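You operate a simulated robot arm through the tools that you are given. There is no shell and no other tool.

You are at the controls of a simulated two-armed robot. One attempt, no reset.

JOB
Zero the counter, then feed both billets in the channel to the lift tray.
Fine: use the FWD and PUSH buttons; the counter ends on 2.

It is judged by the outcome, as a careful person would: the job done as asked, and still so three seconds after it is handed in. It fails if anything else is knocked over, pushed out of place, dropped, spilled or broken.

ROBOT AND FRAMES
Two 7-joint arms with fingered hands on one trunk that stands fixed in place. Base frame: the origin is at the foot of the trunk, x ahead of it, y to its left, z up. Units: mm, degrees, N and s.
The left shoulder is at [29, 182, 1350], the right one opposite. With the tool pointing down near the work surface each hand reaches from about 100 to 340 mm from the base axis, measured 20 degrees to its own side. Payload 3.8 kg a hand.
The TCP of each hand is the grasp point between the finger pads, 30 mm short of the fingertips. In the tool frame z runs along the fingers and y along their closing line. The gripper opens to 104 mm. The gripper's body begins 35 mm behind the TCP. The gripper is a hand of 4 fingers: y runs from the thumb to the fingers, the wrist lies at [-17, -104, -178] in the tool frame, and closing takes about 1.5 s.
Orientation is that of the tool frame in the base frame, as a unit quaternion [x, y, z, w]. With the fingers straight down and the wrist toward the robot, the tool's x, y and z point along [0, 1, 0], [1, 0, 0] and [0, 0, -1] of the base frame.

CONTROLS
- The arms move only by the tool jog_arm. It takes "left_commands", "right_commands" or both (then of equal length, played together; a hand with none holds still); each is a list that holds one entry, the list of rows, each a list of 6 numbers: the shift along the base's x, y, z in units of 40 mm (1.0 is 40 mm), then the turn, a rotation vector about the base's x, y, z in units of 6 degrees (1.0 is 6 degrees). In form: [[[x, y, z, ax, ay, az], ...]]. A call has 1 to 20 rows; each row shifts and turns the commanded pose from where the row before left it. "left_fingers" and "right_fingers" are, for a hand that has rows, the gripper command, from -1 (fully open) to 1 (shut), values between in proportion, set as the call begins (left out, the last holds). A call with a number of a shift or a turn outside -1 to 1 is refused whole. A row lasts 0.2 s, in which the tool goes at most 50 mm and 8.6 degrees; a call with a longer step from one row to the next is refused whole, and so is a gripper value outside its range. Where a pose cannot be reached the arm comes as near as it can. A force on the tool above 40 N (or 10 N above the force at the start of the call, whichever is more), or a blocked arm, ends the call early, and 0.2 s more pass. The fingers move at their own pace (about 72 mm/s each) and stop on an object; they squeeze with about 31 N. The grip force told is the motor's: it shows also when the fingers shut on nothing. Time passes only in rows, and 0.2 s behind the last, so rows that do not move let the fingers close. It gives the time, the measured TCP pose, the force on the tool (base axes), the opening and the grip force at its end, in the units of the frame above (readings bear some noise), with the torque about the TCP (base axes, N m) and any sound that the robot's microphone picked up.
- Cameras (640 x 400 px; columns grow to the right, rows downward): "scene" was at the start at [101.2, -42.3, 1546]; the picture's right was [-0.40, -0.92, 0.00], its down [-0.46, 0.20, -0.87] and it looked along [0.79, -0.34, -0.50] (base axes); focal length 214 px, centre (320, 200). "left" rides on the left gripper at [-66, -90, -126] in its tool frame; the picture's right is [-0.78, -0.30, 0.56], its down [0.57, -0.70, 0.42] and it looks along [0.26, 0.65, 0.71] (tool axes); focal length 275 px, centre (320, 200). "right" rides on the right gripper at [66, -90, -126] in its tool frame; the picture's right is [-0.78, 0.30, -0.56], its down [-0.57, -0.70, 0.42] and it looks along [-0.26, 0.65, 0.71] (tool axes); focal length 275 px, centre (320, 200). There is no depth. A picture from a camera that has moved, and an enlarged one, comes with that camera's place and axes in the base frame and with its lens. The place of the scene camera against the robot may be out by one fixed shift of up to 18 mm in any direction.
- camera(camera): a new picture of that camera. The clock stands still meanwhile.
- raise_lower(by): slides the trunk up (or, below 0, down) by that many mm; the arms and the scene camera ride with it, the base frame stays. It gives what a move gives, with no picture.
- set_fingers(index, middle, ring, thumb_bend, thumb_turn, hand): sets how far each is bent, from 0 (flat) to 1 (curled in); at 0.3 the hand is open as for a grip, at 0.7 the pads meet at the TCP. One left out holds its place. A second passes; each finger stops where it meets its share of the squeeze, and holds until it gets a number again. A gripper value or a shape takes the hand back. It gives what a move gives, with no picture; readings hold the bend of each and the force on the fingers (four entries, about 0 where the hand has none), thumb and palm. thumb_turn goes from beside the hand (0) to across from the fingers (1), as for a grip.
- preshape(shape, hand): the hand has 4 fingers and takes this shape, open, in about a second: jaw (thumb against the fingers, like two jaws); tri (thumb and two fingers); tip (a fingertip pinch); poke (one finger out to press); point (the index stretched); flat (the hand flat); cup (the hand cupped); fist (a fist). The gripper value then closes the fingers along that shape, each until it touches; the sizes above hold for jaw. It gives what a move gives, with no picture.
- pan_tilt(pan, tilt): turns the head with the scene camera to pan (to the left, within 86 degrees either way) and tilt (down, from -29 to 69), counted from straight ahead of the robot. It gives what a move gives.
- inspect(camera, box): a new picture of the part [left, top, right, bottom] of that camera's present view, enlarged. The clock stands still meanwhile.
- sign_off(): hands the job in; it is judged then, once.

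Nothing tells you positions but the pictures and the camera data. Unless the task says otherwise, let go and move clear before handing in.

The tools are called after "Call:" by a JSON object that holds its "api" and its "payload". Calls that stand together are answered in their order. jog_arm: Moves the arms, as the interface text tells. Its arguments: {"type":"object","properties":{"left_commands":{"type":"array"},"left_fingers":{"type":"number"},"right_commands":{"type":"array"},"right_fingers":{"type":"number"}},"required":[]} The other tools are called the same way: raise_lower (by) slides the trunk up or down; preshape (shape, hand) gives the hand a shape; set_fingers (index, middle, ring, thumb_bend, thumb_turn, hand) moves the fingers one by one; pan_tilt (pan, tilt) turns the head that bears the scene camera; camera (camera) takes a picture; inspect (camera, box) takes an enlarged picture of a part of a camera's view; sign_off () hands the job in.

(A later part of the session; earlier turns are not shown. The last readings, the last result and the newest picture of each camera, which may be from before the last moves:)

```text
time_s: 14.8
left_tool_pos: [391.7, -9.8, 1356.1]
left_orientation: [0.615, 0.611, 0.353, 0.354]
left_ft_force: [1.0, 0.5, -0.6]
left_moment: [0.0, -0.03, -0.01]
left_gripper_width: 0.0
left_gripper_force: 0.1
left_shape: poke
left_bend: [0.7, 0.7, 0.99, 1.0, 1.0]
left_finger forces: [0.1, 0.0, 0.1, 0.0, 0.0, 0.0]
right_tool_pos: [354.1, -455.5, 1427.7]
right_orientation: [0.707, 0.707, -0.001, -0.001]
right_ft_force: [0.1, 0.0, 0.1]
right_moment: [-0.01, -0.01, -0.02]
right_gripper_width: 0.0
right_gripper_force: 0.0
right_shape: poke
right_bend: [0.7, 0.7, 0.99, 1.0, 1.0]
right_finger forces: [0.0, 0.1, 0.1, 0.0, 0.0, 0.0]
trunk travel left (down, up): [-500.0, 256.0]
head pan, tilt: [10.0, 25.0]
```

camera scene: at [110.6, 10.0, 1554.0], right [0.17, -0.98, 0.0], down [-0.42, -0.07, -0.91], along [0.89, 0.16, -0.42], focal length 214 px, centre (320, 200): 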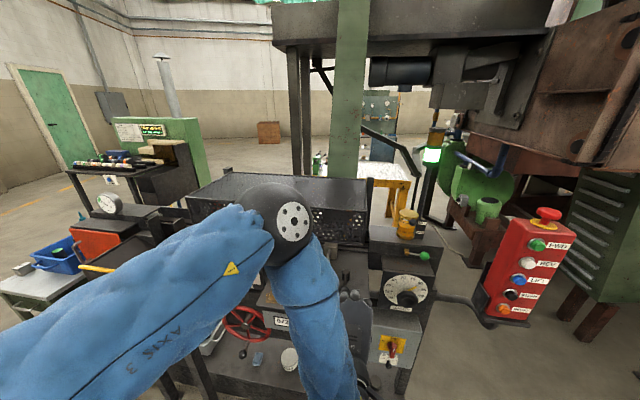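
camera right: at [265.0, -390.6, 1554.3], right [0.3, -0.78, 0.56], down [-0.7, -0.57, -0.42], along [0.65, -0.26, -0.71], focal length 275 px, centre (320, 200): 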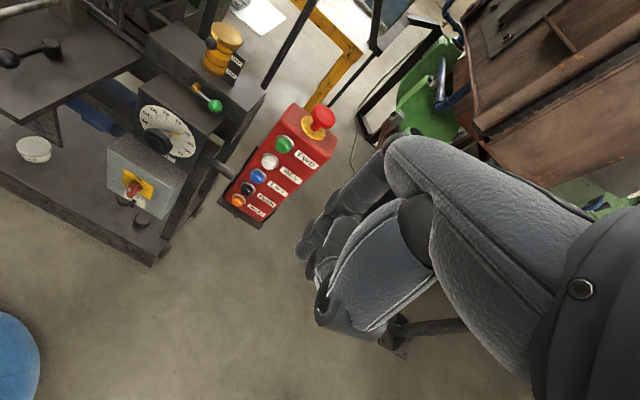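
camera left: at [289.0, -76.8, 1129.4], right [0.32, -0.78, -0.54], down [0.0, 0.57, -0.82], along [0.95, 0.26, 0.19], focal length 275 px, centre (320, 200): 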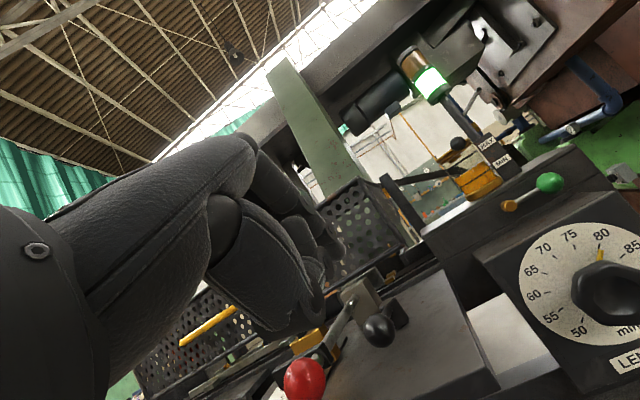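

The command now starts from the measured pose, and both hands are clear. Lowering the trunk by 200 mm.

Call:
{"api": "raise_lower", "payload": {"by": -200}}

Call:
{"api": "camera", "payload": {"camera": "scene"}}

Call:
{"api": "camera", "payload": {"camera": "left"}}

Call:
{"api": "camera", "payload": {"camera": "right"}}

```text
time_s: 16.9
left_tool_pos: [417.8, 7.1, 1162.4]
left_orientation: [0.581, 0.633, 0.375, 0.348]
left_ft_force: [-0.2, 0.5, -0.7]
left_moment: [0.0, 0.01, -0.01]
left_gripper_width: 0.0
left_gripper_force: 0.0
left_shape: poke
left_bend: [0.7, 0.7, 0.99, 1.0, 1.0]
left_finger forces: [0.0, 0.0, 0.1, 0.0, 0.1, 0.1]
right_tool_pos: [354.0, -456.4, 1229.8]
right_orientation: [0.706, 0.708, 0.0, 0.001]
right_ft_force: [-0.6, -0.4, 0.2]
right_moment: [-0.03, -0.02, 0.02]
right_gripper_width: 0.0
right_gripper_force: 0.1
right_shape: poke
right_bend: [0.7, 0.7, 0.99, 1.0, 1.0]
right_finger forces: [0.0, 0.0, 0.1, 0.0, 0.0, 0.0]
trunk travel left (down, up): [-300.0, 456.0]
head pan, tilt: [10.0, 25.0]
```

```text
taken
camera scene: at [159.8, 9.9, 1352.5], right [0.17, -0.98, 0.0], down [-0.42, -0.07, -0.91], along [0.89, 0.16, -0.42], focal length 214 px, centre (320, 200)
```

scene: 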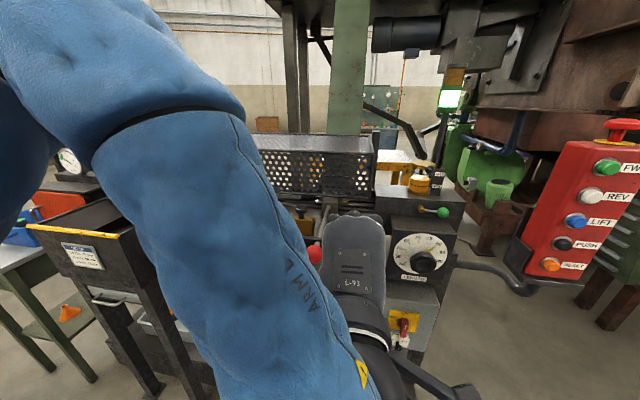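

```text
taken
camera left: at [270.4, -72.7, 1144.0], right [0.41, -0.75, -0.52], down [-0.01, 0.57, -0.82], along [0.91, 0.34, 0.23], focal length 275 px, centre (320, 200)
```

left: 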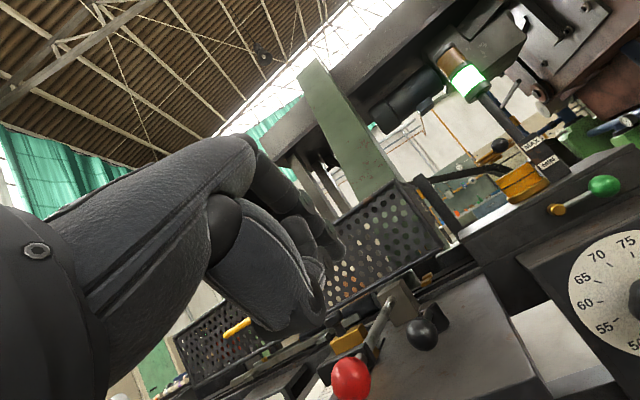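

```text
taken
camera right: at [264.3, -390.5, 1354.7], right [0.3, -0.78, 0.56], down [-0.7, -0.57, -0.43], along [0.65, -0.26, -0.71], focal length 275 px, centre (320, 200)
```

right: 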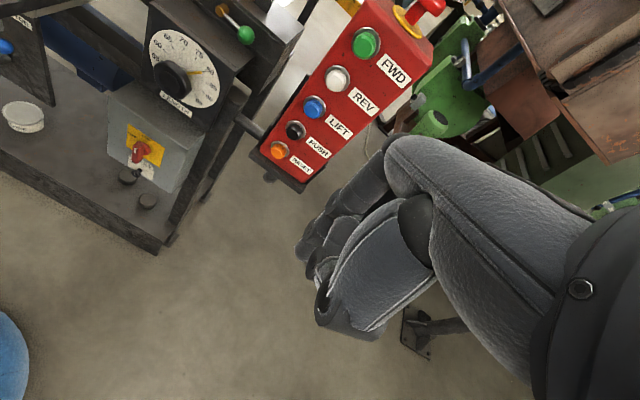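

The trunk is down. The left hand shifted to (418, 7, 1162), and the red-ball lever and black lever are ahead of it. I'll bring the left hand down in front of the ZERO knob, still about 60 mm short of the panel, and look.

Call:
{"api": "jog_arm", "payload": {"left_commands": [[[-0.1, 0.2, -0.8, 0, 0, -0.15], [-0.1, 0.2, -0.8, 0, 0, -0.15], [-0.1, 0.2, -0.8, 0, 0, -0.15], [-0.1, 0.2, -0.8, 0, 0, -0.15], [-0.1, 0.2, -0.8, 0, 0, -0.15]]]}}

Call:
{"api": "camera", "payload": {"camera": "left"}}

Call:
{"api": "camera", "payload": {"camera": "scene"}}

```text
time_s: 17.7
left_tool_pos: [439.1, 8.6, 1130.2]
left_orientation: [0.525, 0.651, 0.339, 0.43]
left_ft_force: [-0.1, -0.3, -0.4]
left_moment: [-0.02, -0.01, -0.02]
left_gripper_width: 0.0
left_gripper_force: 0.0
left_shape: poke
left_bend: [0.7, 0.7, 0.99, 1.0, 1.0]
left_finger forces: [0.1, 0.0, 0.1, 0.0, 0.0, 0.1]
left hand out of reach, approached as far as the arm can: row 3
right_tool_pos: [354.8, -456.9, 1227.7]
right_orientation: [0.706, 0.708, -0.001, 0.0]
right_ft_force: [-0.6, 0.3, -0.4]
right_moment: [0.0, -0.02, 0.02]
right_gripper_width: 0.1
right_gripper_force: 0.1
right_shape: poke
right_bend: [0.7, 0.7, 0.99, 1.0, 1.0]
right_finger forces: [0.1, 0.0, 0.1, 0.1, 0.0, 0.0]
trunk travel left (down, up): [-300.0, 456.0]
head pan, tilt: [10.0, 25.0]
stopped in row 3 (left hand): the arm was blocked; the commanded pose is now the measured one
```

```text
taken
camera left: at [292.3, -76.0, 1114.9], right [0.46, -0.83, -0.33], down [0.07, 0.4, -0.91], along [0.89, 0.39, 0.24], focal length 275 px, centre (320, 200)
```

left: 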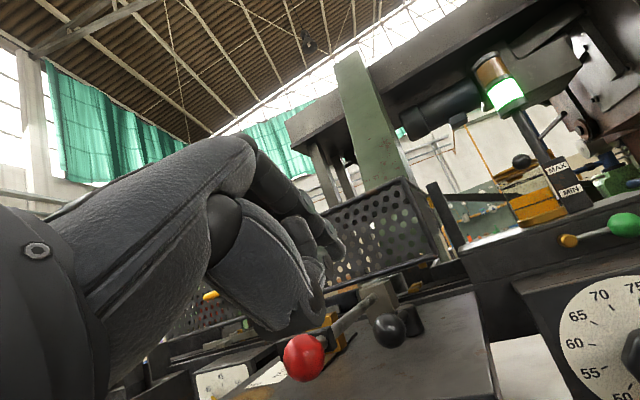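

```text
taken
camera scene: at [160.2, 9.7, 1352.3], right [0.17, -0.98, 0.0], down [-0.42, -0.07, -0.91], along [0.89, 0.16, -0.42], focal length 214 px, centre (320, 200)
```

scene: 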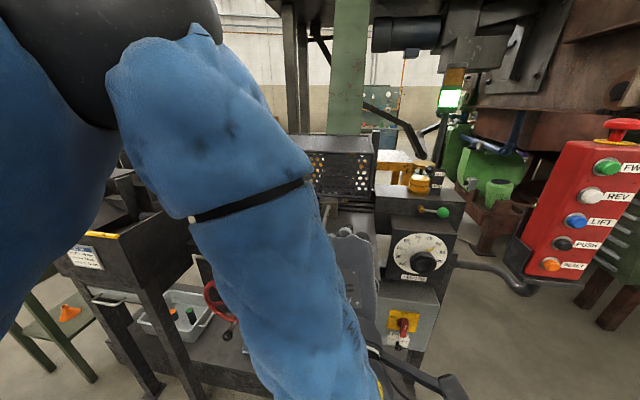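

The left arm's elbow sits high and in front, and its wrist hits a joint limit in this pose. The right arm has its elbow low and out to the side, which suits pointing forward, and the space to the right of ZERO is open. So I'll retract the left hand up and to the left and use the right hand for all three buttons.

Call:
{"api": "jog_arm", "payload": {"left_commands": [[[-0.3, 0.1, 0.9, 0, 0, 0], [-0.2, 0.2, 0.9, 0, 0.5, 0], [0, 0.3, 0.9, 0, 1, 0], [0, 0.4, 0.8, 0, 1, 0], [0, 0.5, 0.8, 0, 1, 0], [0, 0.6, 0.7, 0, 1, 0], [0, 0.8, 0.5, 0, 1, 0], [0, 0.9, 0.3, 0, 1, 0], [0, 0.9, 0, 0, 1, 0], [0, 0.9, 0, 0, 1, 0]]]}}

Call:
{"api": "camera", "payload": {"camera": "scene"}}

```text
time_s: 19.9
left_tool_pos: [415.8, 234.0, 1363.1]
left_orientation: [0.622, 0.772, 0.079, 0.107]
left_ft_force: [-0.7, -1.0, -0.4]
left_moment: [-0.01, 0.04, -0.03]
left_gripper_width: 0.2
left_gripper_force: 0.1
left_shape: poke
left_bend: [0.7, 0.7, 0.99, 1.0, 1.0]
left_finger forces: [0.0, 0.0, 0.0, 0.0, 0.0, 0.0]
right_tool_pos: [354.1, -454.8, 1227.6]
right_orientation: [0.707, 0.707, 0.0, 0.0]
right_ft_force: [1.0, 0.2, 0.1]
right_moment: [-0.07, 0.02, 0.0]
right_gripper_width: 0.0
right_gripper_force: 0.1
right_shape: poke
right_bend: [0.7, 0.7, 0.99, 1.0, 1.0]
right_finger forces: [0.0, 0.1, 0.1, 0.0, 0.0, 0.0]
trunk travel left (down, up): [-300.0, 456.0]
head pan, tilt: [10.0, 25.0]
```

```text
taken
camera scene: at [159.8, 10.9, 1352.3], right [0.17, -0.98, 0.0], down [-0.42, -0.07, -0.91], along [0.89, 0.16, -0.42], focal length 214 px, centre (320, 200)
```

scene: 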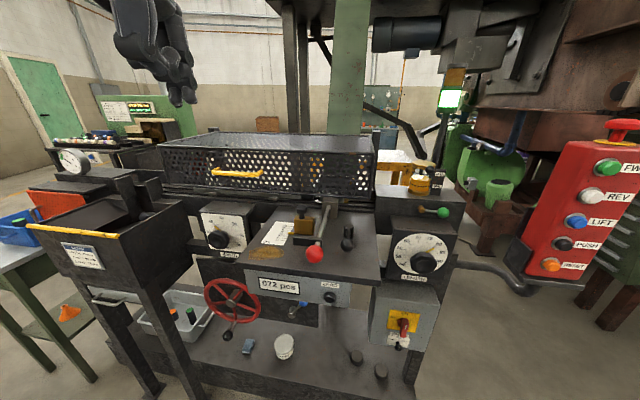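

Clear view now. I'll look closely at the guarded channel, the left chute and the counter panel from this lower viewpoint.

Call:
{"api": "inspect", "payload": {"camera": "scene", "box": [150, 120, 280, 210]}}

Call:
{"api": "inspect", "payload": {"camera": "scene", "box": [260, 120, 390, 210]}}

Call:
{"api": "inspect", "payload": {"camera": "scene", "box": [20, 140, 210, 290]}}

Call:
{"api": "inspect", "payload": {"camera": "scene", "box": [230, 220, 390, 340]}}

```text
4.44 times, centred on (215, 165) of scene
camera zoom: at [159.8, 10.9, 1352.3], right [0.17, -0.98, 0.0], down [-0.42, -0.07, -0.91], along [0.89, 0.16, -0.42], focal length 953 px, centre (787, 356)
```

zoom: 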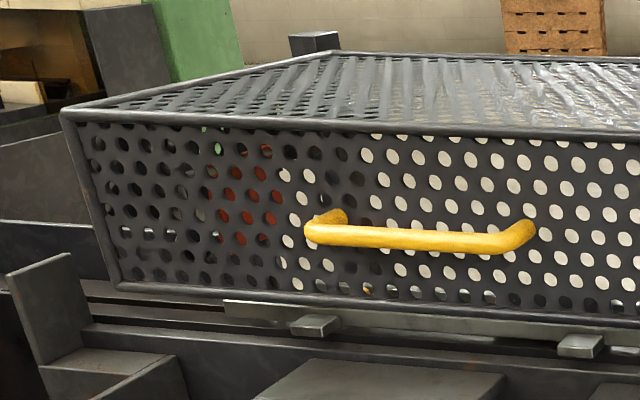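

```text
4.44 times, centred on (325, 165) of scene
camera zoom: at [159.8, 10.9, 1352.3], right [0.17, -0.98, 0.0], down [-0.42, -0.07, -0.91], along [0.89, 0.16, -0.42], focal length 953 px, centre (298, 356)
```

zoom: 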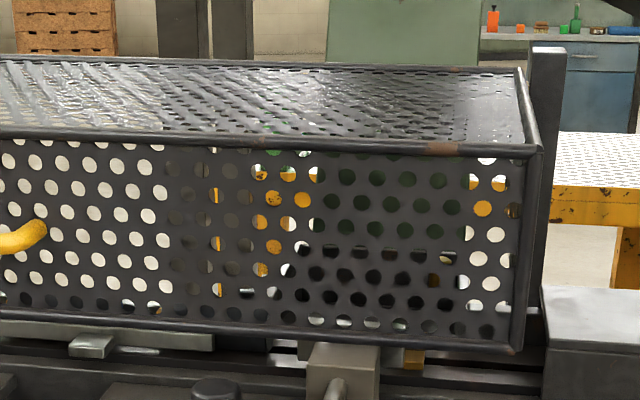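

```text
2.67 times, centred on (115, 215) of scene
camera zoom: at [159.8, 10.9, 1352.3], right [0.17, -0.98, 0.0], down [-0.42, -0.07, -0.91], along [0.89, 0.16, -0.42], focal length 572 px, centre (867, 160)
```

zoom: 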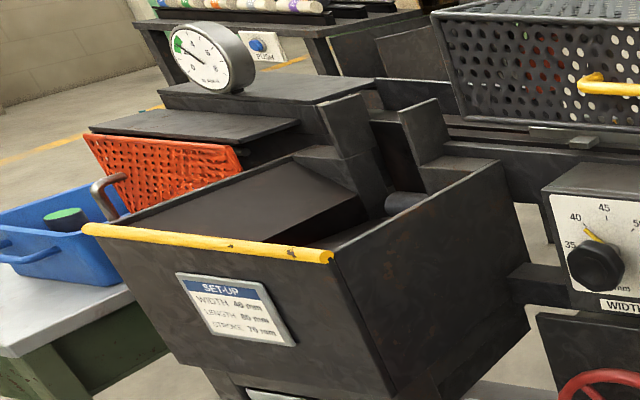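

```text
3.33 times, centred on (310, 280) of scene
camera zoom: at [159.8, 10.9, 1352.3], right [0.17, -0.98, 0.0], down [-0.42, -0.07, -0.91], along [0.89, 0.16, -0.42], focal length 715 px, centre (353, -67)
```

zoom: 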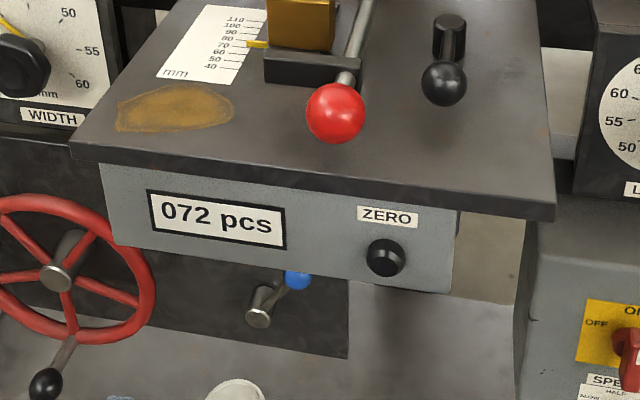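

Another "PUSH" label with a blue button shows at the far left behind the gauge. I'll zoom in on it and on the left end of the channel.

Call:
{"api": "inspect", "payload": {"camera": "scene", "box": [40, 80, 200, 180]}}

Call:
{"api": "inspect", "payload": {"camera": "scene", "box": [130, 160, 240, 230]}}

Call:
{"api": "inspect", "payload": {"camera": "scene", "box": [280, 180, 400, 250]}}

Call:
{"api": "pan_tilt", "payload": {"pan": 50, "tilt": 25}}

Call:
{"api": "camera", "payload": {"camera": "scene"}}

```text
4.00 times, centred on (120, 130) of scene
camera zoom: at [159.8, 10.9, 1352.3], right [0.17, -0.98, 0.0], down [-0.42, -0.07, -0.91], along [0.89, 0.16, -0.42], focal length 858 px, centre (1120, 480)
```

zoom: 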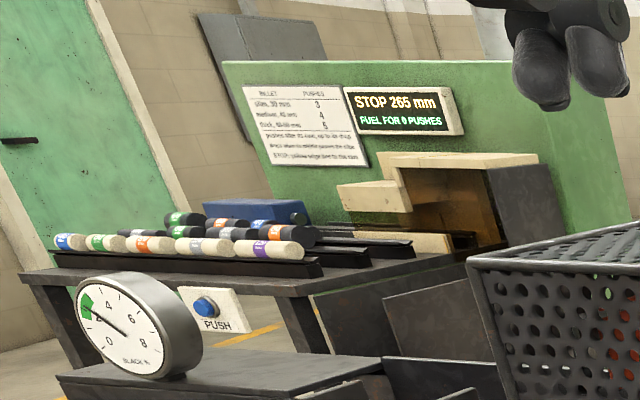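

```text
5.71 times, centred on (185, 195) of scene
camera zoom: at [159.8, 10.9, 1352.3], right [0.17, -0.98, 0.0], down [-0.42, -0.07, -0.91], along [0.89, 0.16, -0.42], focal length 1226 px, centre (1091, 229)
```

zoom: 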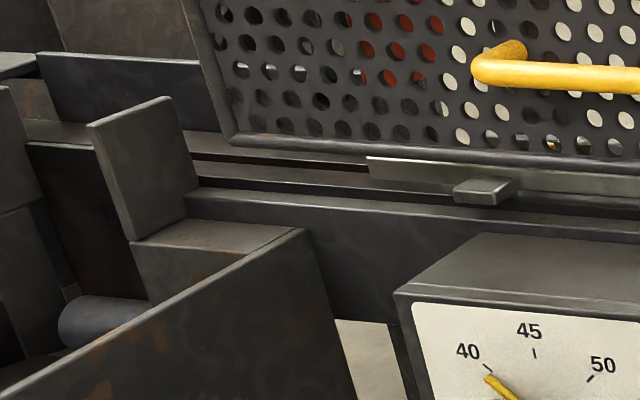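

```text
5.33 times, centred on (340, 215) of scene
camera zoom: at [159.8, 10.9, 1352.3], right [0.17, -0.98, 0.0], down [-0.42, -0.07, -0.91], along [0.89, 0.16, -0.42], focal length 1144 px, centre (213, 120)
```

zoom: 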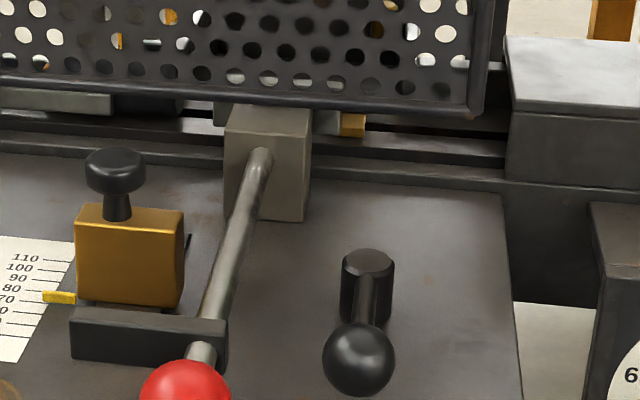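

```text
time_s: 21.0
left_tool_pos: [416.0, 231.4, 1363.1]
left_orientation: [0.621, 0.772, 0.08, 0.108]
left_ft_force: [0.1, 0.6, 0.3]
left_moment: [-0.01, 0.02, -0.01]
left_gripper_width: 0.2
left_gripper_force: 0.1
left_shape: poke
left_bend: [0.7, 0.7, 0.99, 1.0, 1.0]
left_finger forces: [0.1, 0.0, 0.0, 0.0, 0.0, 0.0]
right_tool_pos: [353.9, -456.8, 1229.7]
right_orientation: [0.708, 0.706, 0.0, 0.0]
right_ft_force: [-0.5, 0.1, 0.2]
right_moment: [0.01, -0.02, -0.01]
right_gripper_width: 0.0
right_gripper_force: 0.0
right_shape: poke
right_bend: [0.7, 0.7, 0.99, 1.0, 1.0]
right_finger forces: [0.1, 0.0, 0.0, 0.0, 0.1, 0.1]
trunk travel left (down, up): [-300.0, 456.0]
head pan, tilt: [50.0, 25.0]
```

```text
taken
camera scene: at [128.7, 64.3, 1352.3], right [0.77, -0.64, 0.0], down [-0.27, -0.32, -0.91], along [0.58, 0.69, -0.42], focal length 214 px, centre (320, 200)
```

scene: 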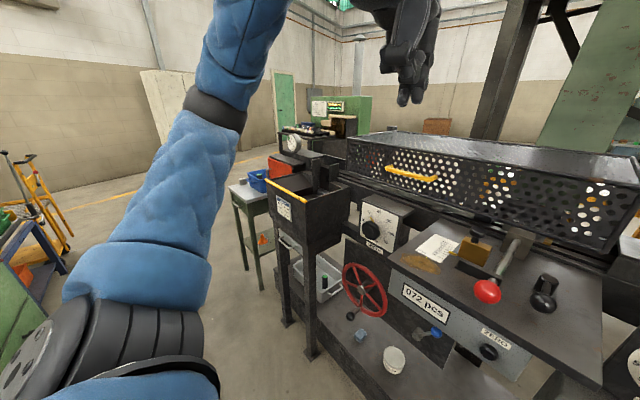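

The left arm partly blocks this view. I'll read the sign at the other station to be sure it's a separate machine, and look over the hopper.

Call:
{"api": "inspect", "payload": {"camera": "scene", "box": [270, 80, 390, 160]}}

Call:
{"api": "inspect", "payload": {"camera": "scene", "box": [250, 130, 370, 260]}}

Call:
{"api": "inspect", "payload": {"camera": "scene", "box": [340, 120, 640, 260]}}

```text
5.00 times, centred on (330, 120) of scene
camera zoom: at [128.7, 64.3, 1352.3], right [0.77, -0.64, 0.0], down [-0.27, -0.32, -0.91], along [0.58, 0.69, -0.42], focal length 1072 px, centre (270, 600)
```

zoom: 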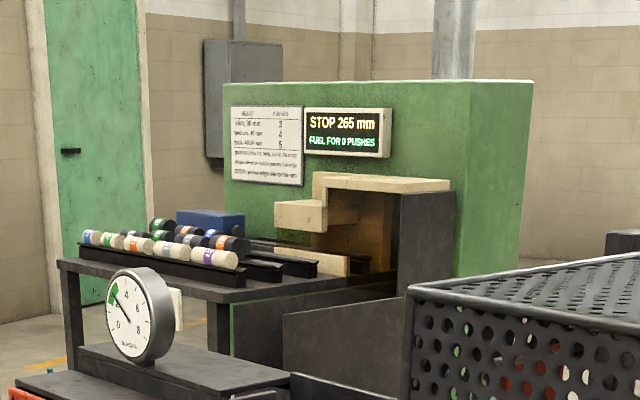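

```text
3.08 times, centred on (310, 195) of scene
camera zoom: at [128.7, 64.3, 1352.3], right [0.77, -0.64, 0.0], down [-0.27, -0.32, -0.91], along [0.58, 0.69, -0.42], focal length 660 px, centre (351, 215)
```

zoom: 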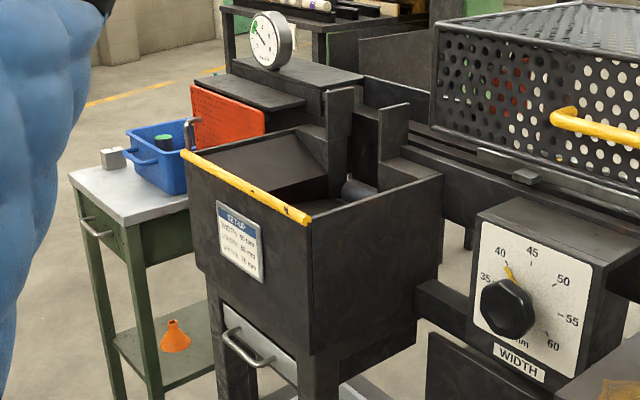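

```text
2.13 times, centred on (490, 190) of scene
camera zoom: at [128.7, 64.3, 1352.3], right [0.77, -0.64, 0.0], down [-0.27, -0.32, -0.91], along [0.58, 0.69, -0.42], focal length 458 px, centre (-43, 221)
```

zoom: 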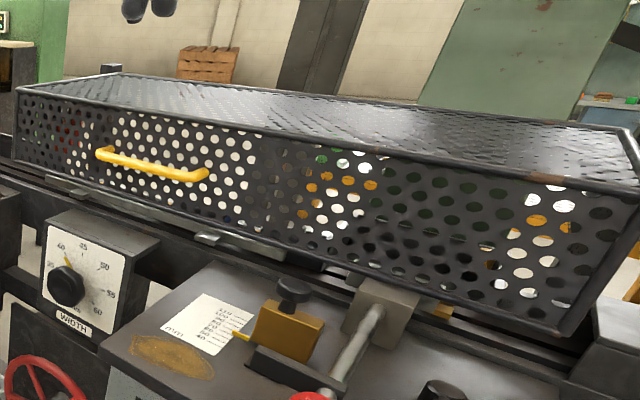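

The station with "STOP 265 mm" is a separate machine. Ours is the one with the pendant, whose FWD and PUSH I'll use. Next I swing the right hand across in front of the panel, staying at x<440, and tilt the fingers forward toward ZERO at about (497, 48, 965).

Call:
{"api": "jog_arm", "payload": {"right_commands": [[[0.1, 0.85, -0.3, 0, -1, 0], [0.1, 0.85, -0.3, 0, -1, 0], [0.1, 0.85, -0.3, 0, -1, 0], [0.1, 0.85, -0.3, 0, -1, 0], [0.1, 0.85, -0.3, 0, -1, 0], [0.1, 0.85, -0.3, 0, -1, 0], [0.1, 0.85, -0.3, 0, -1, 0], [0.1, 0.85, -0.3, 0, -1, 0], [0.1, 0.85, -0.3, 0, -1, 0], [0.1, 0.85, -0.3, 0, -1, 0]]]}}

Call:
{"api": "pan_tilt", "payload": {"pan": 0, "tilt": 40}}

Call:
{"api": "camera", "payload": {"camera": "scene"}}

Call:
{"api": "camera", "payload": {"camera": "right"}}

```text
time_s: 23.2
left_tool_pos: [419.0, 232.8, 1362.4]
left_orientation: [0.621, 0.773, 0.079, 0.107]
left_ft_force: [-0.4, -0.8, -0.6]
left_moment: [-0.02, -0.01, -0.02]
left_gripper_width: 0.0
left_gripper_force: 0.0
left_shape: poke
left_bend: [0.7, 0.7, 0.99, 1.0, 1.0]
left_finger forces: [0.0, 0.1, 0.1, 0.0, 0.1, 0.1]
right_tool_pos: [506.6, -143.6, 1201.8]
right_orientation: [0.612, 0.613, 0.354, 0.353]
right_ft_force: [-0.2, 0.4, -1.3]
right_moment: [0.0, 0.0, 0.02]
right_gripper_width: 0.3
right_gripper_force: 0.0
right_shape: poke
right_bend: [0.7, 0.7, 0.99, 1.0, 1.0]
right_finger forces: [0.0, 0.0, 0.0, 0.0, 0.0, 0.0]
right hand out of reach, approached as far as the arm can: row 4, 5, 6, 7, 8, 9
trunk travel left (down, up): [-300.0, 456.0]
head pan, tilt: [50.0, 25.0]
```

```text
time_s: 24.4
left_tool_pos: [417.3, 232.0, 1362.4]
left_orientation: [0.62, 0.773, 0.08, 0.108]
left_ft_force: [-0.9, 0.3, 0.5]
left_moment: [0.02, 0.0, 0.02]
left_gripper_width: 0.1
left_gripper_force: 0.1
left_shape: poke
left_bend: [0.7, 0.7, 0.99, 1.0, 1.0]
left_finger forces: [0.0, 0.0, 0.0, 0.1, 0.1, 0.1]
right_tool_pos: [504.6, -144.8, 1200.8]
right_orientation: [0.612, 0.614, 0.354, 0.352]
right_ft_force: [0.6, -0.3, 0.0]
right_moment: [0.06, -0.02, 0.04]
right_gripper_width: 0.2
right_gripper_force: 0.1
right_shape: poke
right_bend: [0.7, 0.7, 0.99, 1.0, 1.0]
right_finger forces: [0.0, 0.1, 0.0, 0.0, 0.1, 0.1]
trunk travel left (down, up): [-300.0, 456.0]
head pan, tilt: [0.0, 40.0]
```

```text
taken
camera scene: at [154.5, -5.9, 1329.0], right [0.0, -1.0, 0.0], down [-0.64, 0.0, -0.77], along [0.77, 0.0, -0.64], focal length 214 px, centre (320, 200)
```

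scene: 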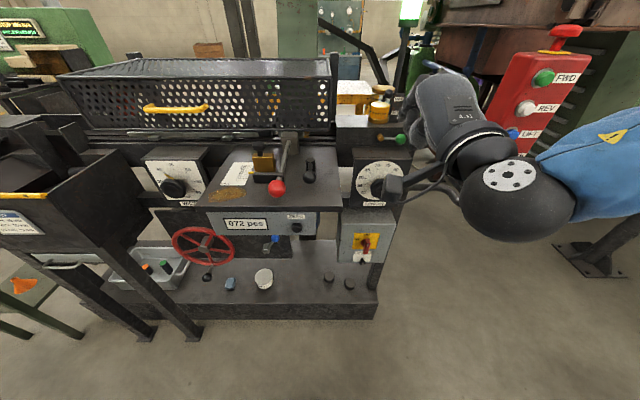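

```text
taken
camera right: at [351.0, -78.3, 1187.1], right [-0.33, -0.78, 0.54], down [0.02, -0.57, -0.82], along [0.94, -0.26, 0.2], focal length 275 px, centre (320, 200)
```

right: 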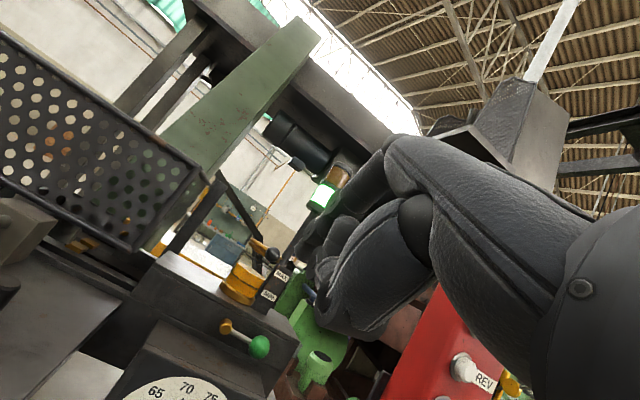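

The right hand ended at (505, -145, 1201) with the fingers tilted 60° forward, to the right of the panel plate. I'll lower it and draw it back in small steps, checking what the arm can reach.

Call:
{"api": "jog_arm", "payload": {"right_commands": [[[-0.3, 0, -0.8, 0, 0, 0], [-0.3, 0, -0.8, 0, 0, 0], [-0.3, 0, -0.8, 0, 0, 0]]]}}

Call:
{"api": "camera", "payload": {"camera": "scene"}}

```text
time_s: 25.2
left_tool_pos: [417.3, 231.1, 1364.4]
left_orientation: [0.62, 0.773, 0.079, 0.108]
left_ft_force: [-0.5, 0.4, -0.3]
left_moment: [0.02, 0.03, 0.0]
left_gripper_width: 0.0
left_gripper_force: 0.0
left_shape: poke
left_bend: [0.7, 0.7, 0.99, 1.0, 1.0]
left_finger forces: [0.0, 0.1, 0.0, 0.0, 0.0, 0.1]
right_tool_pos: [498.4, -130.0, 1104.4]
right_orientation: [0.612, 0.612, 0.354, 0.354]
right_ft_force: [-0.3, -0.2, -0.3]
right_moment: [-0.02, 0.01, -0.01]
right_gripper_width: 0.0
right_gripper_force: 0.1
right_shape: poke
right_bend: [0.7, 0.7, 0.99, 1.0, 1.0]
right_finger forces: [0.0, 0.0, 0.1, 0.1, 0.0, 0.0]
right hand out of reach, approached as far as the arm can: row 1, 2, 3
trunk travel left (down, up): [-300.0, 456.0]
head pan, tilt: [0.0, 40.0]
```

```text
taken
camera scene: at [155.4, -6.4, 1328.8], right [0.0, -1.0, 0.0], down [-0.64, 0.0, -0.77], along [0.77, 0.0, -0.64], focal length 214 px, centre (320, 200)
```

scene: 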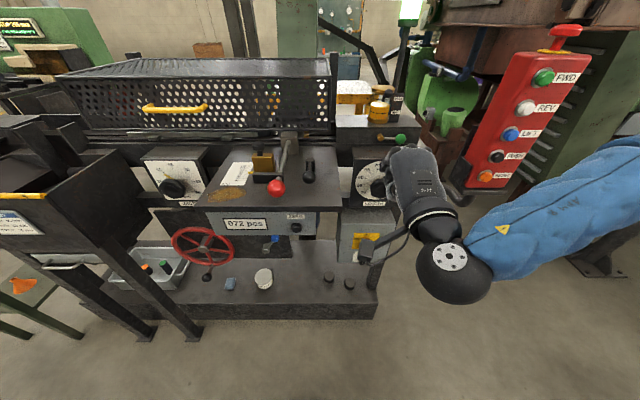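

The arm won't fold in closer at this trunk height because the wrist is already too near the shoulder. I'll raise the trunk 100 mm for room, then draw the hand back and sweep left.

Call:
{"api": "raise_lower", "payload": {"by": 100}}

Call:
{"api": "jog_arm", "payload": {"right_commands": [[[-0.6, 0, -0.4, 0, 0, 0], [-0.6, 0.2, -0.4, 0, 0, 0]]]}}

```text
time_s: 26.5
left_tool_pos: [417.8, 231.5, 1461.7]
left_orientation: [0.62, 0.773, 0.079, 0.106]
left_ft_force: [0.9, 0.1, 0.1]
left_moment: [-0.03, -0.02, -0.01]
left_gripper_width: 0.0
left_gripper_force: 0.1
left_shape: poke
left_bend: [0.7, 0.7, 0.99, 1.0, 1.0]
left_finger forces: [0.0, 0.1, 0.0, 0.1, 0.0, 0.0]
right_tool_pos: [499.0, -129.9, 1204.8]
right_orientation: [0.613, 0.613, 0.353, 0.353]
right_ft_force: [-0.5, -1.1, -0.5]
right_moment: [0.02, 0.02, 0.01]
right_gripper_width: 0.0
right_gripper_force: 0.0
right_shape: poke
right_bend: [0.7, 0.7, 0.99, 1.0, 1.0]
right_finger forces: [0.0, 0.0, 0.0, 0.0, 0.0, 0.0]
trunk travel left (down, up): [-400.0, 356.0]
head pan, tilt: [0.0, 40.0]
```

```text
time_s: 27.1
left_tool_pos: [417.7, 231.3, 1462.2]
left_orientation: [0.62, 0.773, 0.08, 0.108]
left_ft_force: [0.8, -0.2, 0.7]
left_moment: [0.03, 0.02, -0.01]
left_gripper_width: 0.0
left_gripper_force: 0.1
left_shape: poke
left_bend: [0.7, 0.7, 0.99, 1.0, 1.0]
left_finger forces: [0.0, 0.1, 0.1, 0.0, 0.0, 0.0]
right_tool_pos: [470.9, -135.1, 1184.0]
right_orientation: [0.612, 0.613, 0.354, 0.352]
right_ft_force: [0.0, 0.6, 0.7]
right_moment: [0.0, 0.04, 0.0]
right_gripper_width: 0.5
right_gripper_force: 0.1
right_shape: poke
right_bend: [0.7, 0.7, 0.99, 1.0, 1.0]
right_finger forces: [0.0, 0.0, 0.1, 0.0, 0.0, 0.0]
right hand out of reach, approached as far as the arm can: row 2
trunk travel left (down, up): [-400.0, 356.0]
head pan, tilt: [0.0, 40.0]
```

Now at (471, -135, 1184). Sweeping left and slightly back, high enough to clear the levers.

Call:
{"api": "jog_arm", "payload": {"right_commands": [[[-0.2, 0.9, 0, 0, 0, 0], [-0.4, 0.9, 0, 0, 0, 0], [-0.5, 0.8, -0.1, 0, 0, 0], [-0.5, 0.8, -0.2, 0, 0, 0]]]}}

Call:
{"api": "camera", "payload": {"camera": "scene"}}

Call:
{"api": "camera", "payload": {"camera": "right"}}

```text
time_s: 28.1
left_tool_pos: [416.1, 231.4, 1461.9]
left_orientation: [0.621, 0.773, 0.079, 0.108]
left_ft_force: [0.1, -0.6, -0.7]
left_moment: [0.03, -0.02, -0.03]
left_gripper_width: 0.0
left_gripper_force: 0.1
left_shape: poke
left_bend: [0.7, 0.7, 0.99, 1.0, 1.0]
left_finger forces: [0.0, 0.0, 0.1, 0.0, 0.0, 0.0]
right_tool_pos: [470.5, -118.3, 1216.1]
right_orientation: [0.613, 0.613, 0.353, 0.352]
right_ft_force: [-0.1, 0.5, -0.7]
right_moment: [0.02, -0.02, 0.01]
right_gripper_width: 0.0
right_gripper_force: 0.0
right_shape: poke
right_bend: [0.7, 0.7, 0.99, 1.0, 1.0]
right_finger forces: [0.0, 0.0, 0.1, 0.0, 0.0, 0.1]
right hand out of reach, approached as far as the arm can: row 1, 2, 3, 4
trunk travel left (down, up): [-400.0, 356.0]
head pan, tilt: [0.0, 40.0]
```

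```text
taken
camera scene: at [122.4, -6.1, 1430.2], right [0.0, -1.0, 0.0], down [-0.64, 0.0, -0.77], along [0.77, 0.0, -0.64], focal length 214 px, centre (320, 200)
```

scene: 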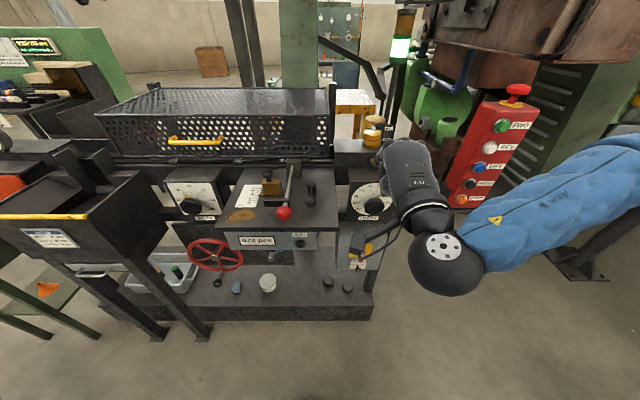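

```text
taken
camera right: at [316.9, -52.8, 1201.4], right [-0.33, -0.78, 0.54], down [0.02, -0.57, -0.82], along [0.94, -0.26, 0.2], focal length 275 px, centre (320, 200)
```

right: 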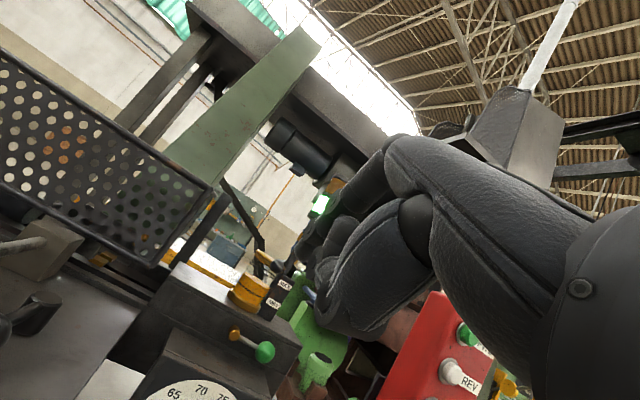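

Moving left is blocked because the forearm comes in from the right and the wrist is at its bend limit. Turning the hand to point forward-left should free it, so I'll yaw it about 36° and move left with it.

Call:
{"api": "jog_arm", "payload": {"right_commands": [[[-0.2, 0, 0, 0, 0, 1], [-0.2, 0.1, 0, 0, 0, 1], [-0.2, 0.2, 0, 0, 0, 1], [-0.2, 0.3, 0, 0, 0, 1], [-0.2, 0.4, 0, 0, 0, 1], [-0.2, 0.4, 0, 0, 0, 1]]]}}

Call:
{"api": "camera", "payload": {"camera": "scene"}}

Call:
{"api": "camera", "payload": {"camera": "right"}}

```text
time_s: 29.5
left_tool_pos: [417.4, 231.6, 1462.1]
left_orientation: [0.621, 0.772, 0.08, 0.108]
left_ft_force: [0.9, 0.9, -0.4]
left_moment: [0.0, 0.0, 0.02]
left_gripper_width: 0.0
left_gripper_force: 0.0
left_shape: poke
left_bend: [0.7, 0.7, 0.99, 1.0, 1.0]
left_finger forces: [0.0, 0.0, 0.1, 0.0, 0.1, 0.1]
right_tool_pos: [446.2, -52.0, 1210.7]
right_orientation: [0.392, 0.772, 0.445, 0.226]
right_ft_force: [-0.4, 0.4, 0.0]
right_moment: [-0.01, 0.0, -0.01]
right_gripper_width: 0.1
right_gripper_force: 0.0
right_shape: poke
right_bend: [0.7, 0.7, 0.99, 1.0, 1.0]
right_finger forces: [0.1, 0.1, 0.0, 0.0, 0.0, 0.1]
right hand out of reach, approached as far as the arm can: row 1, 2, 3
trunk travel left (down, up): [-400.0, 356.0]
head pan, tilt: [0.0, 40.0]
```

```text
taken
camera scene: at [122.5, -6.2, 1430.2], right [0.0, -1.0, 0.0], down [-0.64, 0.0, -0.77], along [0.77, 0.0, -0.64], focal length 214 px, centre (320, 200)
```

scene: 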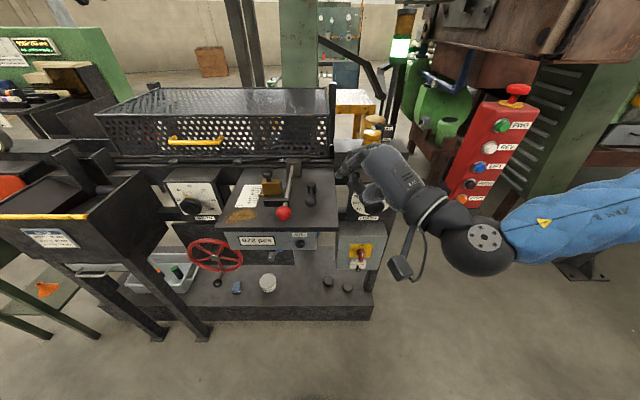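

```text
taken
camera right: at [283.3, -89.4, 1196.8], right [0.19, -0.82, 0.54], down [0.35, -0.45, -0.82], along [0.92, 0.34, 0.2], focal length 275 px, centre (320, 200)
```

right: 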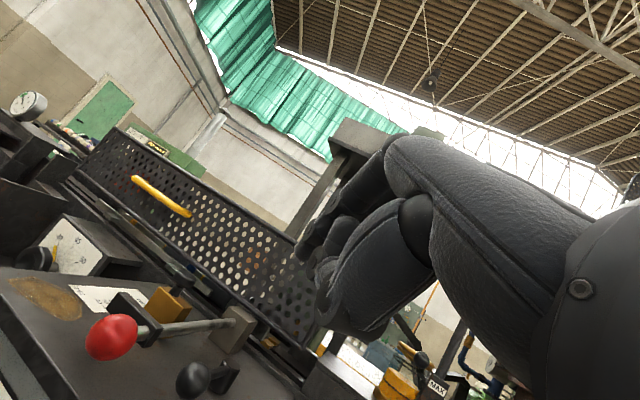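

The yaw freed the arm: it's at (446, -52, 1211), pointing 36° to the left. Now I'll descend in front of the panel toward ZERO, keeping x back.

Call:
{"api": "jog_arm", "payload": {"right_commands": [[[-0.2, 0.2, -0.8, 0, 0, 0.3], [-0.2, 0.2, -0.8, 0, 0, 0.3], [-0.2, 0.2, -0.8, 0, 0, 0.3], [-0.1, 0.2, -0.8, 0, 0, 0]]]}}

Call:
{"api": "camera", "payload": {"camera": "scene"}}

Call:
{"api": "camera", "payload": {"camera": "right"}}

```text
time_s: 30.5
left_tool_pos: [416.9, 230.6, 1460.8]
left_orientation: [0.621, 0.773, 0.08, 0.107]
left_ft_force: [0.1, 0.5, -0.2]
left_moment: [-0.02, 0.02, 0.02]
left_gripper_width: 0.0
left_gripper_force: 0.1
left_shape: poke
left_bend: [0.7, 0.7, 0.99, 1.0, 1.0]
left_finger forces: [0.1, 0.0, 0.0, 0.0, 0.1, 0.1]
right_tool_pos: [423.7, -51.3, 1113.6]
right_orientation: [0.355, 0.79, 0.456, 0.205]
right_ft_force: [-0.1, 0.1, 0.6]
right_moment: [0.01, 0.0, 0.03]
right_gripper_width: 0.0
right_gripper_force: 0.1
right_shape: poke
right_bend: [0.7, 0.7, 0.99, 1.0, 1.0]
right_finger forces: [0.0, 0.0, 0.0, 0.0, 0.0, 0.1]
right hand out of reach, approached as far as the arm can: row 3, 4
trunk travel left (down, up): [-400.0, 356.0]
head pan, tilt: [0.0, 40.0]
```

```text
taken
camera scene: at [122.5, -6.1, 1430.2], right [0.0, -1.0, 0.0], down [-0.64, 0.0, -0.77], along [0.77, 0.0, -0.64], focal length 214 px, centre (320, 200)
```

scene: 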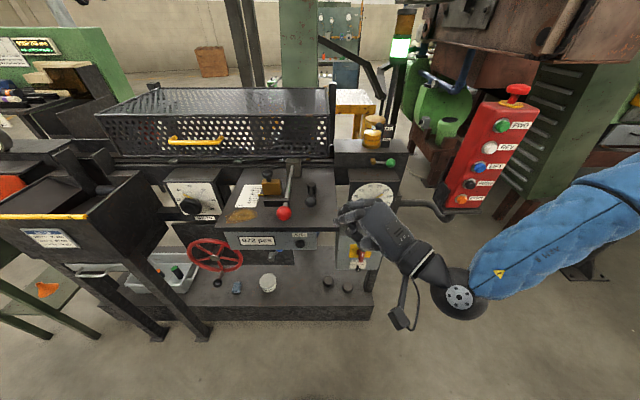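

```text
taken
camera right: at [264.6, -104.7, 1098.8], right [0.26, -0.8, 0.54], down [0.39, -0.42, -0.82], along [0.88, 0.43, 0.2], focal length 275 px, centre (320, 200)
```

right: 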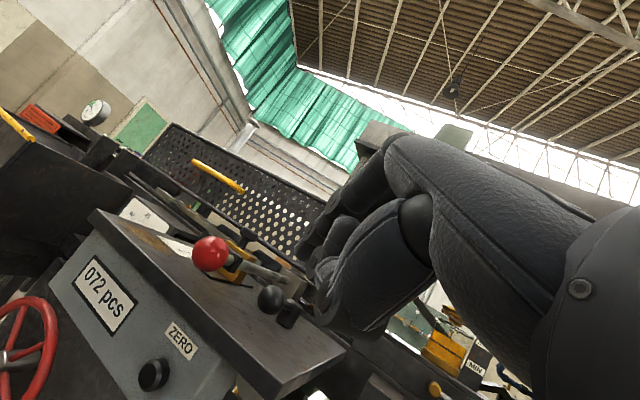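

The right camera now shows the counter and ZERO clearly, with ZERO near (497, 50, 945). The arm is at a limit again, so I'll look at its elbow to understand the configuration.

Call:
{"api": "pan_tilt", "payload": {"pan": -55, "tilt": 40}}

Call:
{"api": "camera", "payload": {"camera": "scene"}}

```text
time_s: 31.7
left_tool_pos: [416.9, 231.7, 1462.1]
left_orientation: [0.62, 0.773, 0.08, 0.107]
left_ft_force: [-0.2, 0.3, -0.2]
left_moment: [-0.01, 0.04, 0.01]
left_gripper_width: 0.2
left_gripper_force: 0.0
left_shape: poke
left_bend: [0.7, 0.7, 0.99, 1.0, 1.0]
left_finger forces: [0.0, 0.0, 0.0, 0.1, 0.1, 0.1]
right_tool_pos: [424.0, -52.6, 1114.0]
right_orientation: [0.356, 0.79, 0.455, 0.205]
right_ft_force: [0.3, 0.2, 0.3]
right_moment: [-0.03, -0.04, 0.02]
right_gripper_width: 0.1
right_gripper_force: 0.1
right_shape: poke
right_bend: [0.7, 0.7, 0.99, 1.0, 1.0]
right_finger forces: [0.0, 0.1, 0.0, 0.0, 0.0, 0.1]
trunk travel left (down, up): [-400.0, 356.0]
head pan, tilt: [-55.0, 40.0]
```

```text
taken
camera scene: at [86.2, -75.7, 1430.2], right [-0.82, -0.57, 0.0], down [-0.37, 0.53, -0.77], along [0.44, -0.63, -0.64], focal length 214 px, centre (320, 200)
```

scene: 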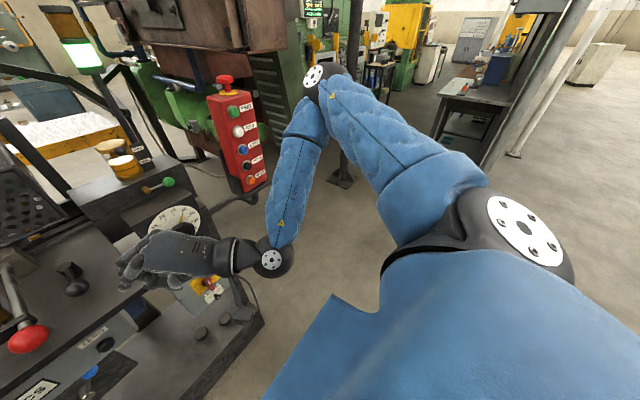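

The elbow is high and the wrist is bent back to its limit. Less forward tilt should relax it, so I'll cut the tilt to about 40° while lowering toward ZERO.

Call:
{"api": "jog_arm", "payload": {"right_commands": [[[0, 0, 0, -0.55, 0.62, 0], [0, 0.2, -0.3, -0.55, 0.62, 0], [0, 0.3, -0.5, -0.55, 0.62, 0], [0, 0.3, -0.6, -0.55, 0.62, 0]]]}}

Call:
{"api": "camera", "payload": {"camera": "right"}}

Call:
{"api": "camera", "payload": {"camera": "scene"}}

```text
time_s: 32.7
left_tool_pos: [416.7, 231.8, 1462.7]
left_orientation: [0.621, 0.772, 0.08, 0.109]
left_ft_force: [-0.4, -0.1, -0.6]
left_moment: [0.0, -0.02, -0.03]
left_gripper_width: 0.0
left_gripper_force: 0.1
left_shape: poke
left_bend: [0.7, 0.7, 0.99, 1.0, 1.0]
left_finger forces: [0.0, 0.0, 0.0, 0.0, 0.0, 0.0]
right_tool_pos: [423.4, -34.8, 1069.6]
right_orientation: [0.386, 0.857, 0.311, 0.141]
right_ft_force: [0.5, -0.2, -0.3]
right_moment: [0.03, 0.02, 0.01]
right_gripper_width: 0.1
right_gripper_force: 0.0
right_shape: poke
right_bend: [0.7, 0.7, 0.99, 1.0, 1.0]
right_finger forces: [0.1, 0.0, 0.1, 0.1, 0.1, 0.0]
right hand out of reach, approached as far as the arm can: row 3, 4
trunk travel left (down, up): [-400.0, 356.0]
head pan, tilt: [-55.0, 40.0]
```

```text
taken
camera right: at [268.3, -85.2, 1108.5], right [0.42, -0.67, 0.62], down [0.18, -0.6, -0.78], along [0.89, 0.43, -0.13], focal length 275 px, centre (320, 200)
```

right: 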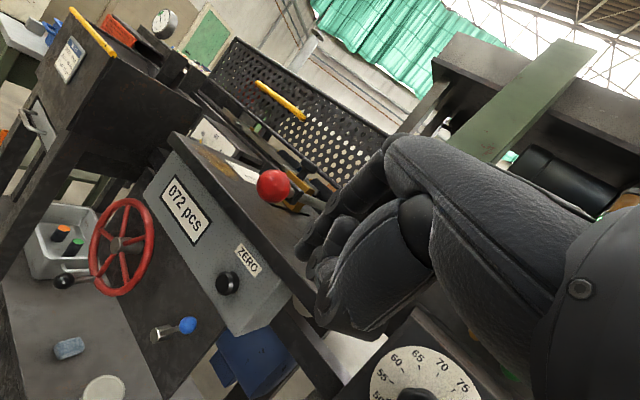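

```text
taken
camera scene: at [86.2, -75.9, 1430.2], right [-0.82, -0.57, 0.0], down [-0.37, 0.53, -0.77], along [0.44, -0.63, -0.64], focal length 214 px, centre (320, 200)
```

scene: 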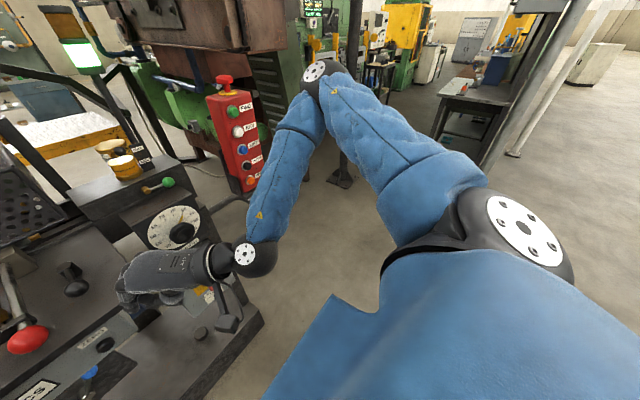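

ZERO is near (495, 48, 946). The limit looks like a minimum shoulder-to-wrist distance, so going lower and further left should now get easier. Continuing down and left in front of the panel.

Call:
{"api": "jog_arm", "payload": {"right_commands": [[[0.1, 0.1, -0.6, 0, 0, 0], [0.1, 0.2, -0.6, 0, 0, 0], [0, 0.3, -0.6, 0, 0, 0], [0, 0.3, -0.4, 0, 0, 0]]]}}

Call:
{"api": "camera", "payload": {"camera": "right"}}

```text
time_s: 33.7
left_tool_pos: [417.4, 232.1, 1462.5]
left_orientation: [0.62, 0.773, 0.08, 0.108]
left_ft_force: [0.0, -0.1, 0.4]
left_moment: [-0.01, 0.04, 0.02]
left_gripper_width: 0.0
left_gripper_force: 0.1
left_shape: poke
left_bend: [0.7, 0.7, 0.99, 1.0, 1.0]
left_finger forces: [0.0, 0.1, 0.0, 0.0, 0.0, 0.0]
right_tool_pos: [435.6, -57.8, 1042.5]
right_orientation: [0.386, 0.856, 0.312, 0.142]
right_ft_force: [0.3, 0.5, 0.3]
right_moment: [-0.01, -0.01, -0.01]
right_gripper_width: 0.2
right_gripper_force: 0.1
right_shape: poke
right_bend: [0.7, 0.7, 0.99, 1.0, 1.0]
right_finger forces: [0.0, 0.1, 0.0, 0.0, 0.0, 0.0]
right hand out of reach, approached as far as the arm can: row 1, 2, 3, 4
trunk travel left (down, up): [-400.0, 356.0]
head pan, tilt: [-55.0, 40.0]
```

```text
taken
camera right: at [280.1, -108.4, 1080.7], right [0.41, -0.67, 0.62], down [0.18, -0.6, -0.78], along [0.89, 0.43, -0.13], focal length 275 px, centre (320, 200)
```

right: 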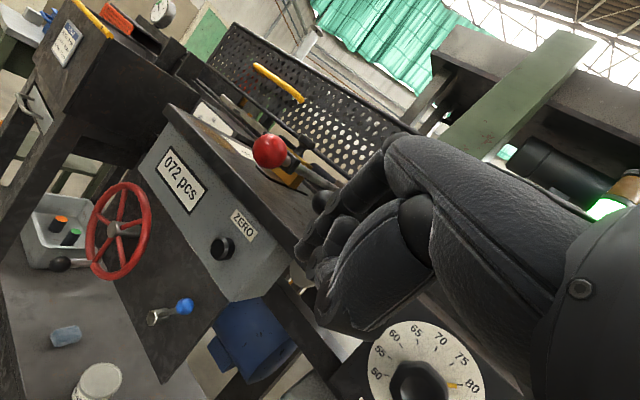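

The right arm resists going lower this far to the left. ZERO is on the left arm's side, and a mirrored pose (hand yawed right, less tilt) should suit the left arm. I'll send the right hand up and over to the front of the pendant, stopping short of it.

Call:
{"api": "jog_arm", "payload": {"right_commands": [[[0, -0.1, 0.9, 0, 0, 0], [0, -0.1, 0.9, 0, 0, 0], [0, -0.2, 0.9, 0, 0, 0], [0, -0.4, 0.8, 0, 0, 0], [0, -0.8, 0.2, 0, 0, -1], [0, -0.8, 0.1, 0, 0, -1], [0, -0.8, 0.1, 0, 0, -1], [0.1, -0.8, 0.1, 0, 0, -1], [0.1, -0.8, 0, 0, 0, -1], [0.1, -0.8, 0, 0, 0, -1], [0.1, -0.8, 0, 0, 0, -1], [0.1, -0.8, 0, 0, -1, 0], [0, -0.8, 0, 0, -1, 0], [0, -0.8, 0, 0, -1, 0]]]}}

Call:
{"api": "camera", "payload": {"camera": "right"}}

Call:
{"api": "camera", "payload": {"camera": "scene"}}

```text
time_s: 36.7
left_tool_pos: [416.5, 230.4, 1463.5]
left_orientation: [0.621, 0.772, 0.079, 0.109]
left_ft_force: [-0.2, -0.6, -0.2]
left_moment: [0.01, 0.02, -0.01]
left_gripper_width: 0.0
left_gripper_force: 0.1
left_shape: poke
left_bend: [0.7, 0.7, 0.99, 1.0, 1.0]
left_finger forces: [0.1, 0.0, 0.0, 0.1, 0.0, 0.1]
right_tool_pos: [480.4, -414.1, 1204.6]
right_orientation: [0.621, 0.615, 0.343, 0.345]
right_ft_force: [0.8, -0.9, 0.4]
right_moment: [0.0, 0.02, 0.02]
right_gripper_width: 0.1
right_gripper_force: 0.0
right_shape: poke
right_bend: [0.7, 0.7, 0.99, 1.0, 1.0]
right_finger forces: [0.1, 0.1, 0.0, 0.0, 0.0, 0.0]
right hand out of reach, approached as far as the arm can: row 5, 6, 7
trunk travel left (down, up): [-400.0, 356.0]
head pan, tilt: [-55.0, 40.0]
```

```text
taken
camera right: at [328.1, -345.3, 1195.0], right [-0.32, -0.77, 0.54], down [-0.01, -0.57, -0.82], along [0.95, -0.27, 0.17], focal length 275 px, centre (320, 200)
```

right: 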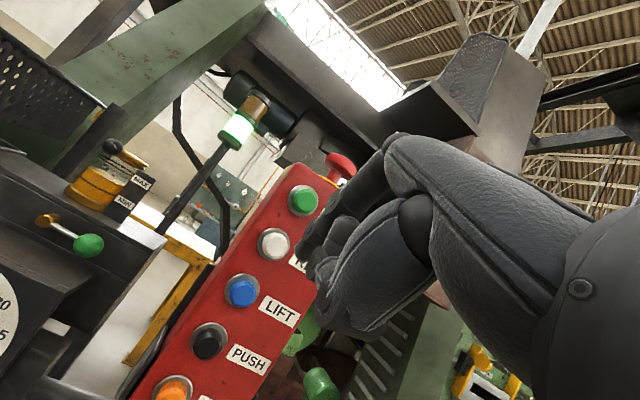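

```text
taken
camera scene: at [85.9, -76.3, 1430.2], right [-0.82, -0.57, 0.0], down [-0.37, 0.53, -0.77], along [0.44, -0.63, -0.64], focal length 214 px, centre (320, 200)
```

scene: 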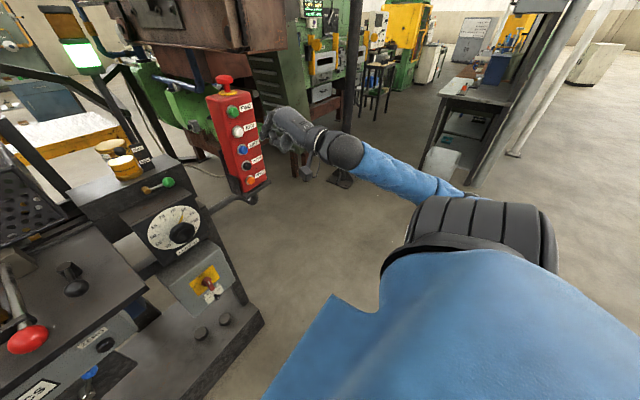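

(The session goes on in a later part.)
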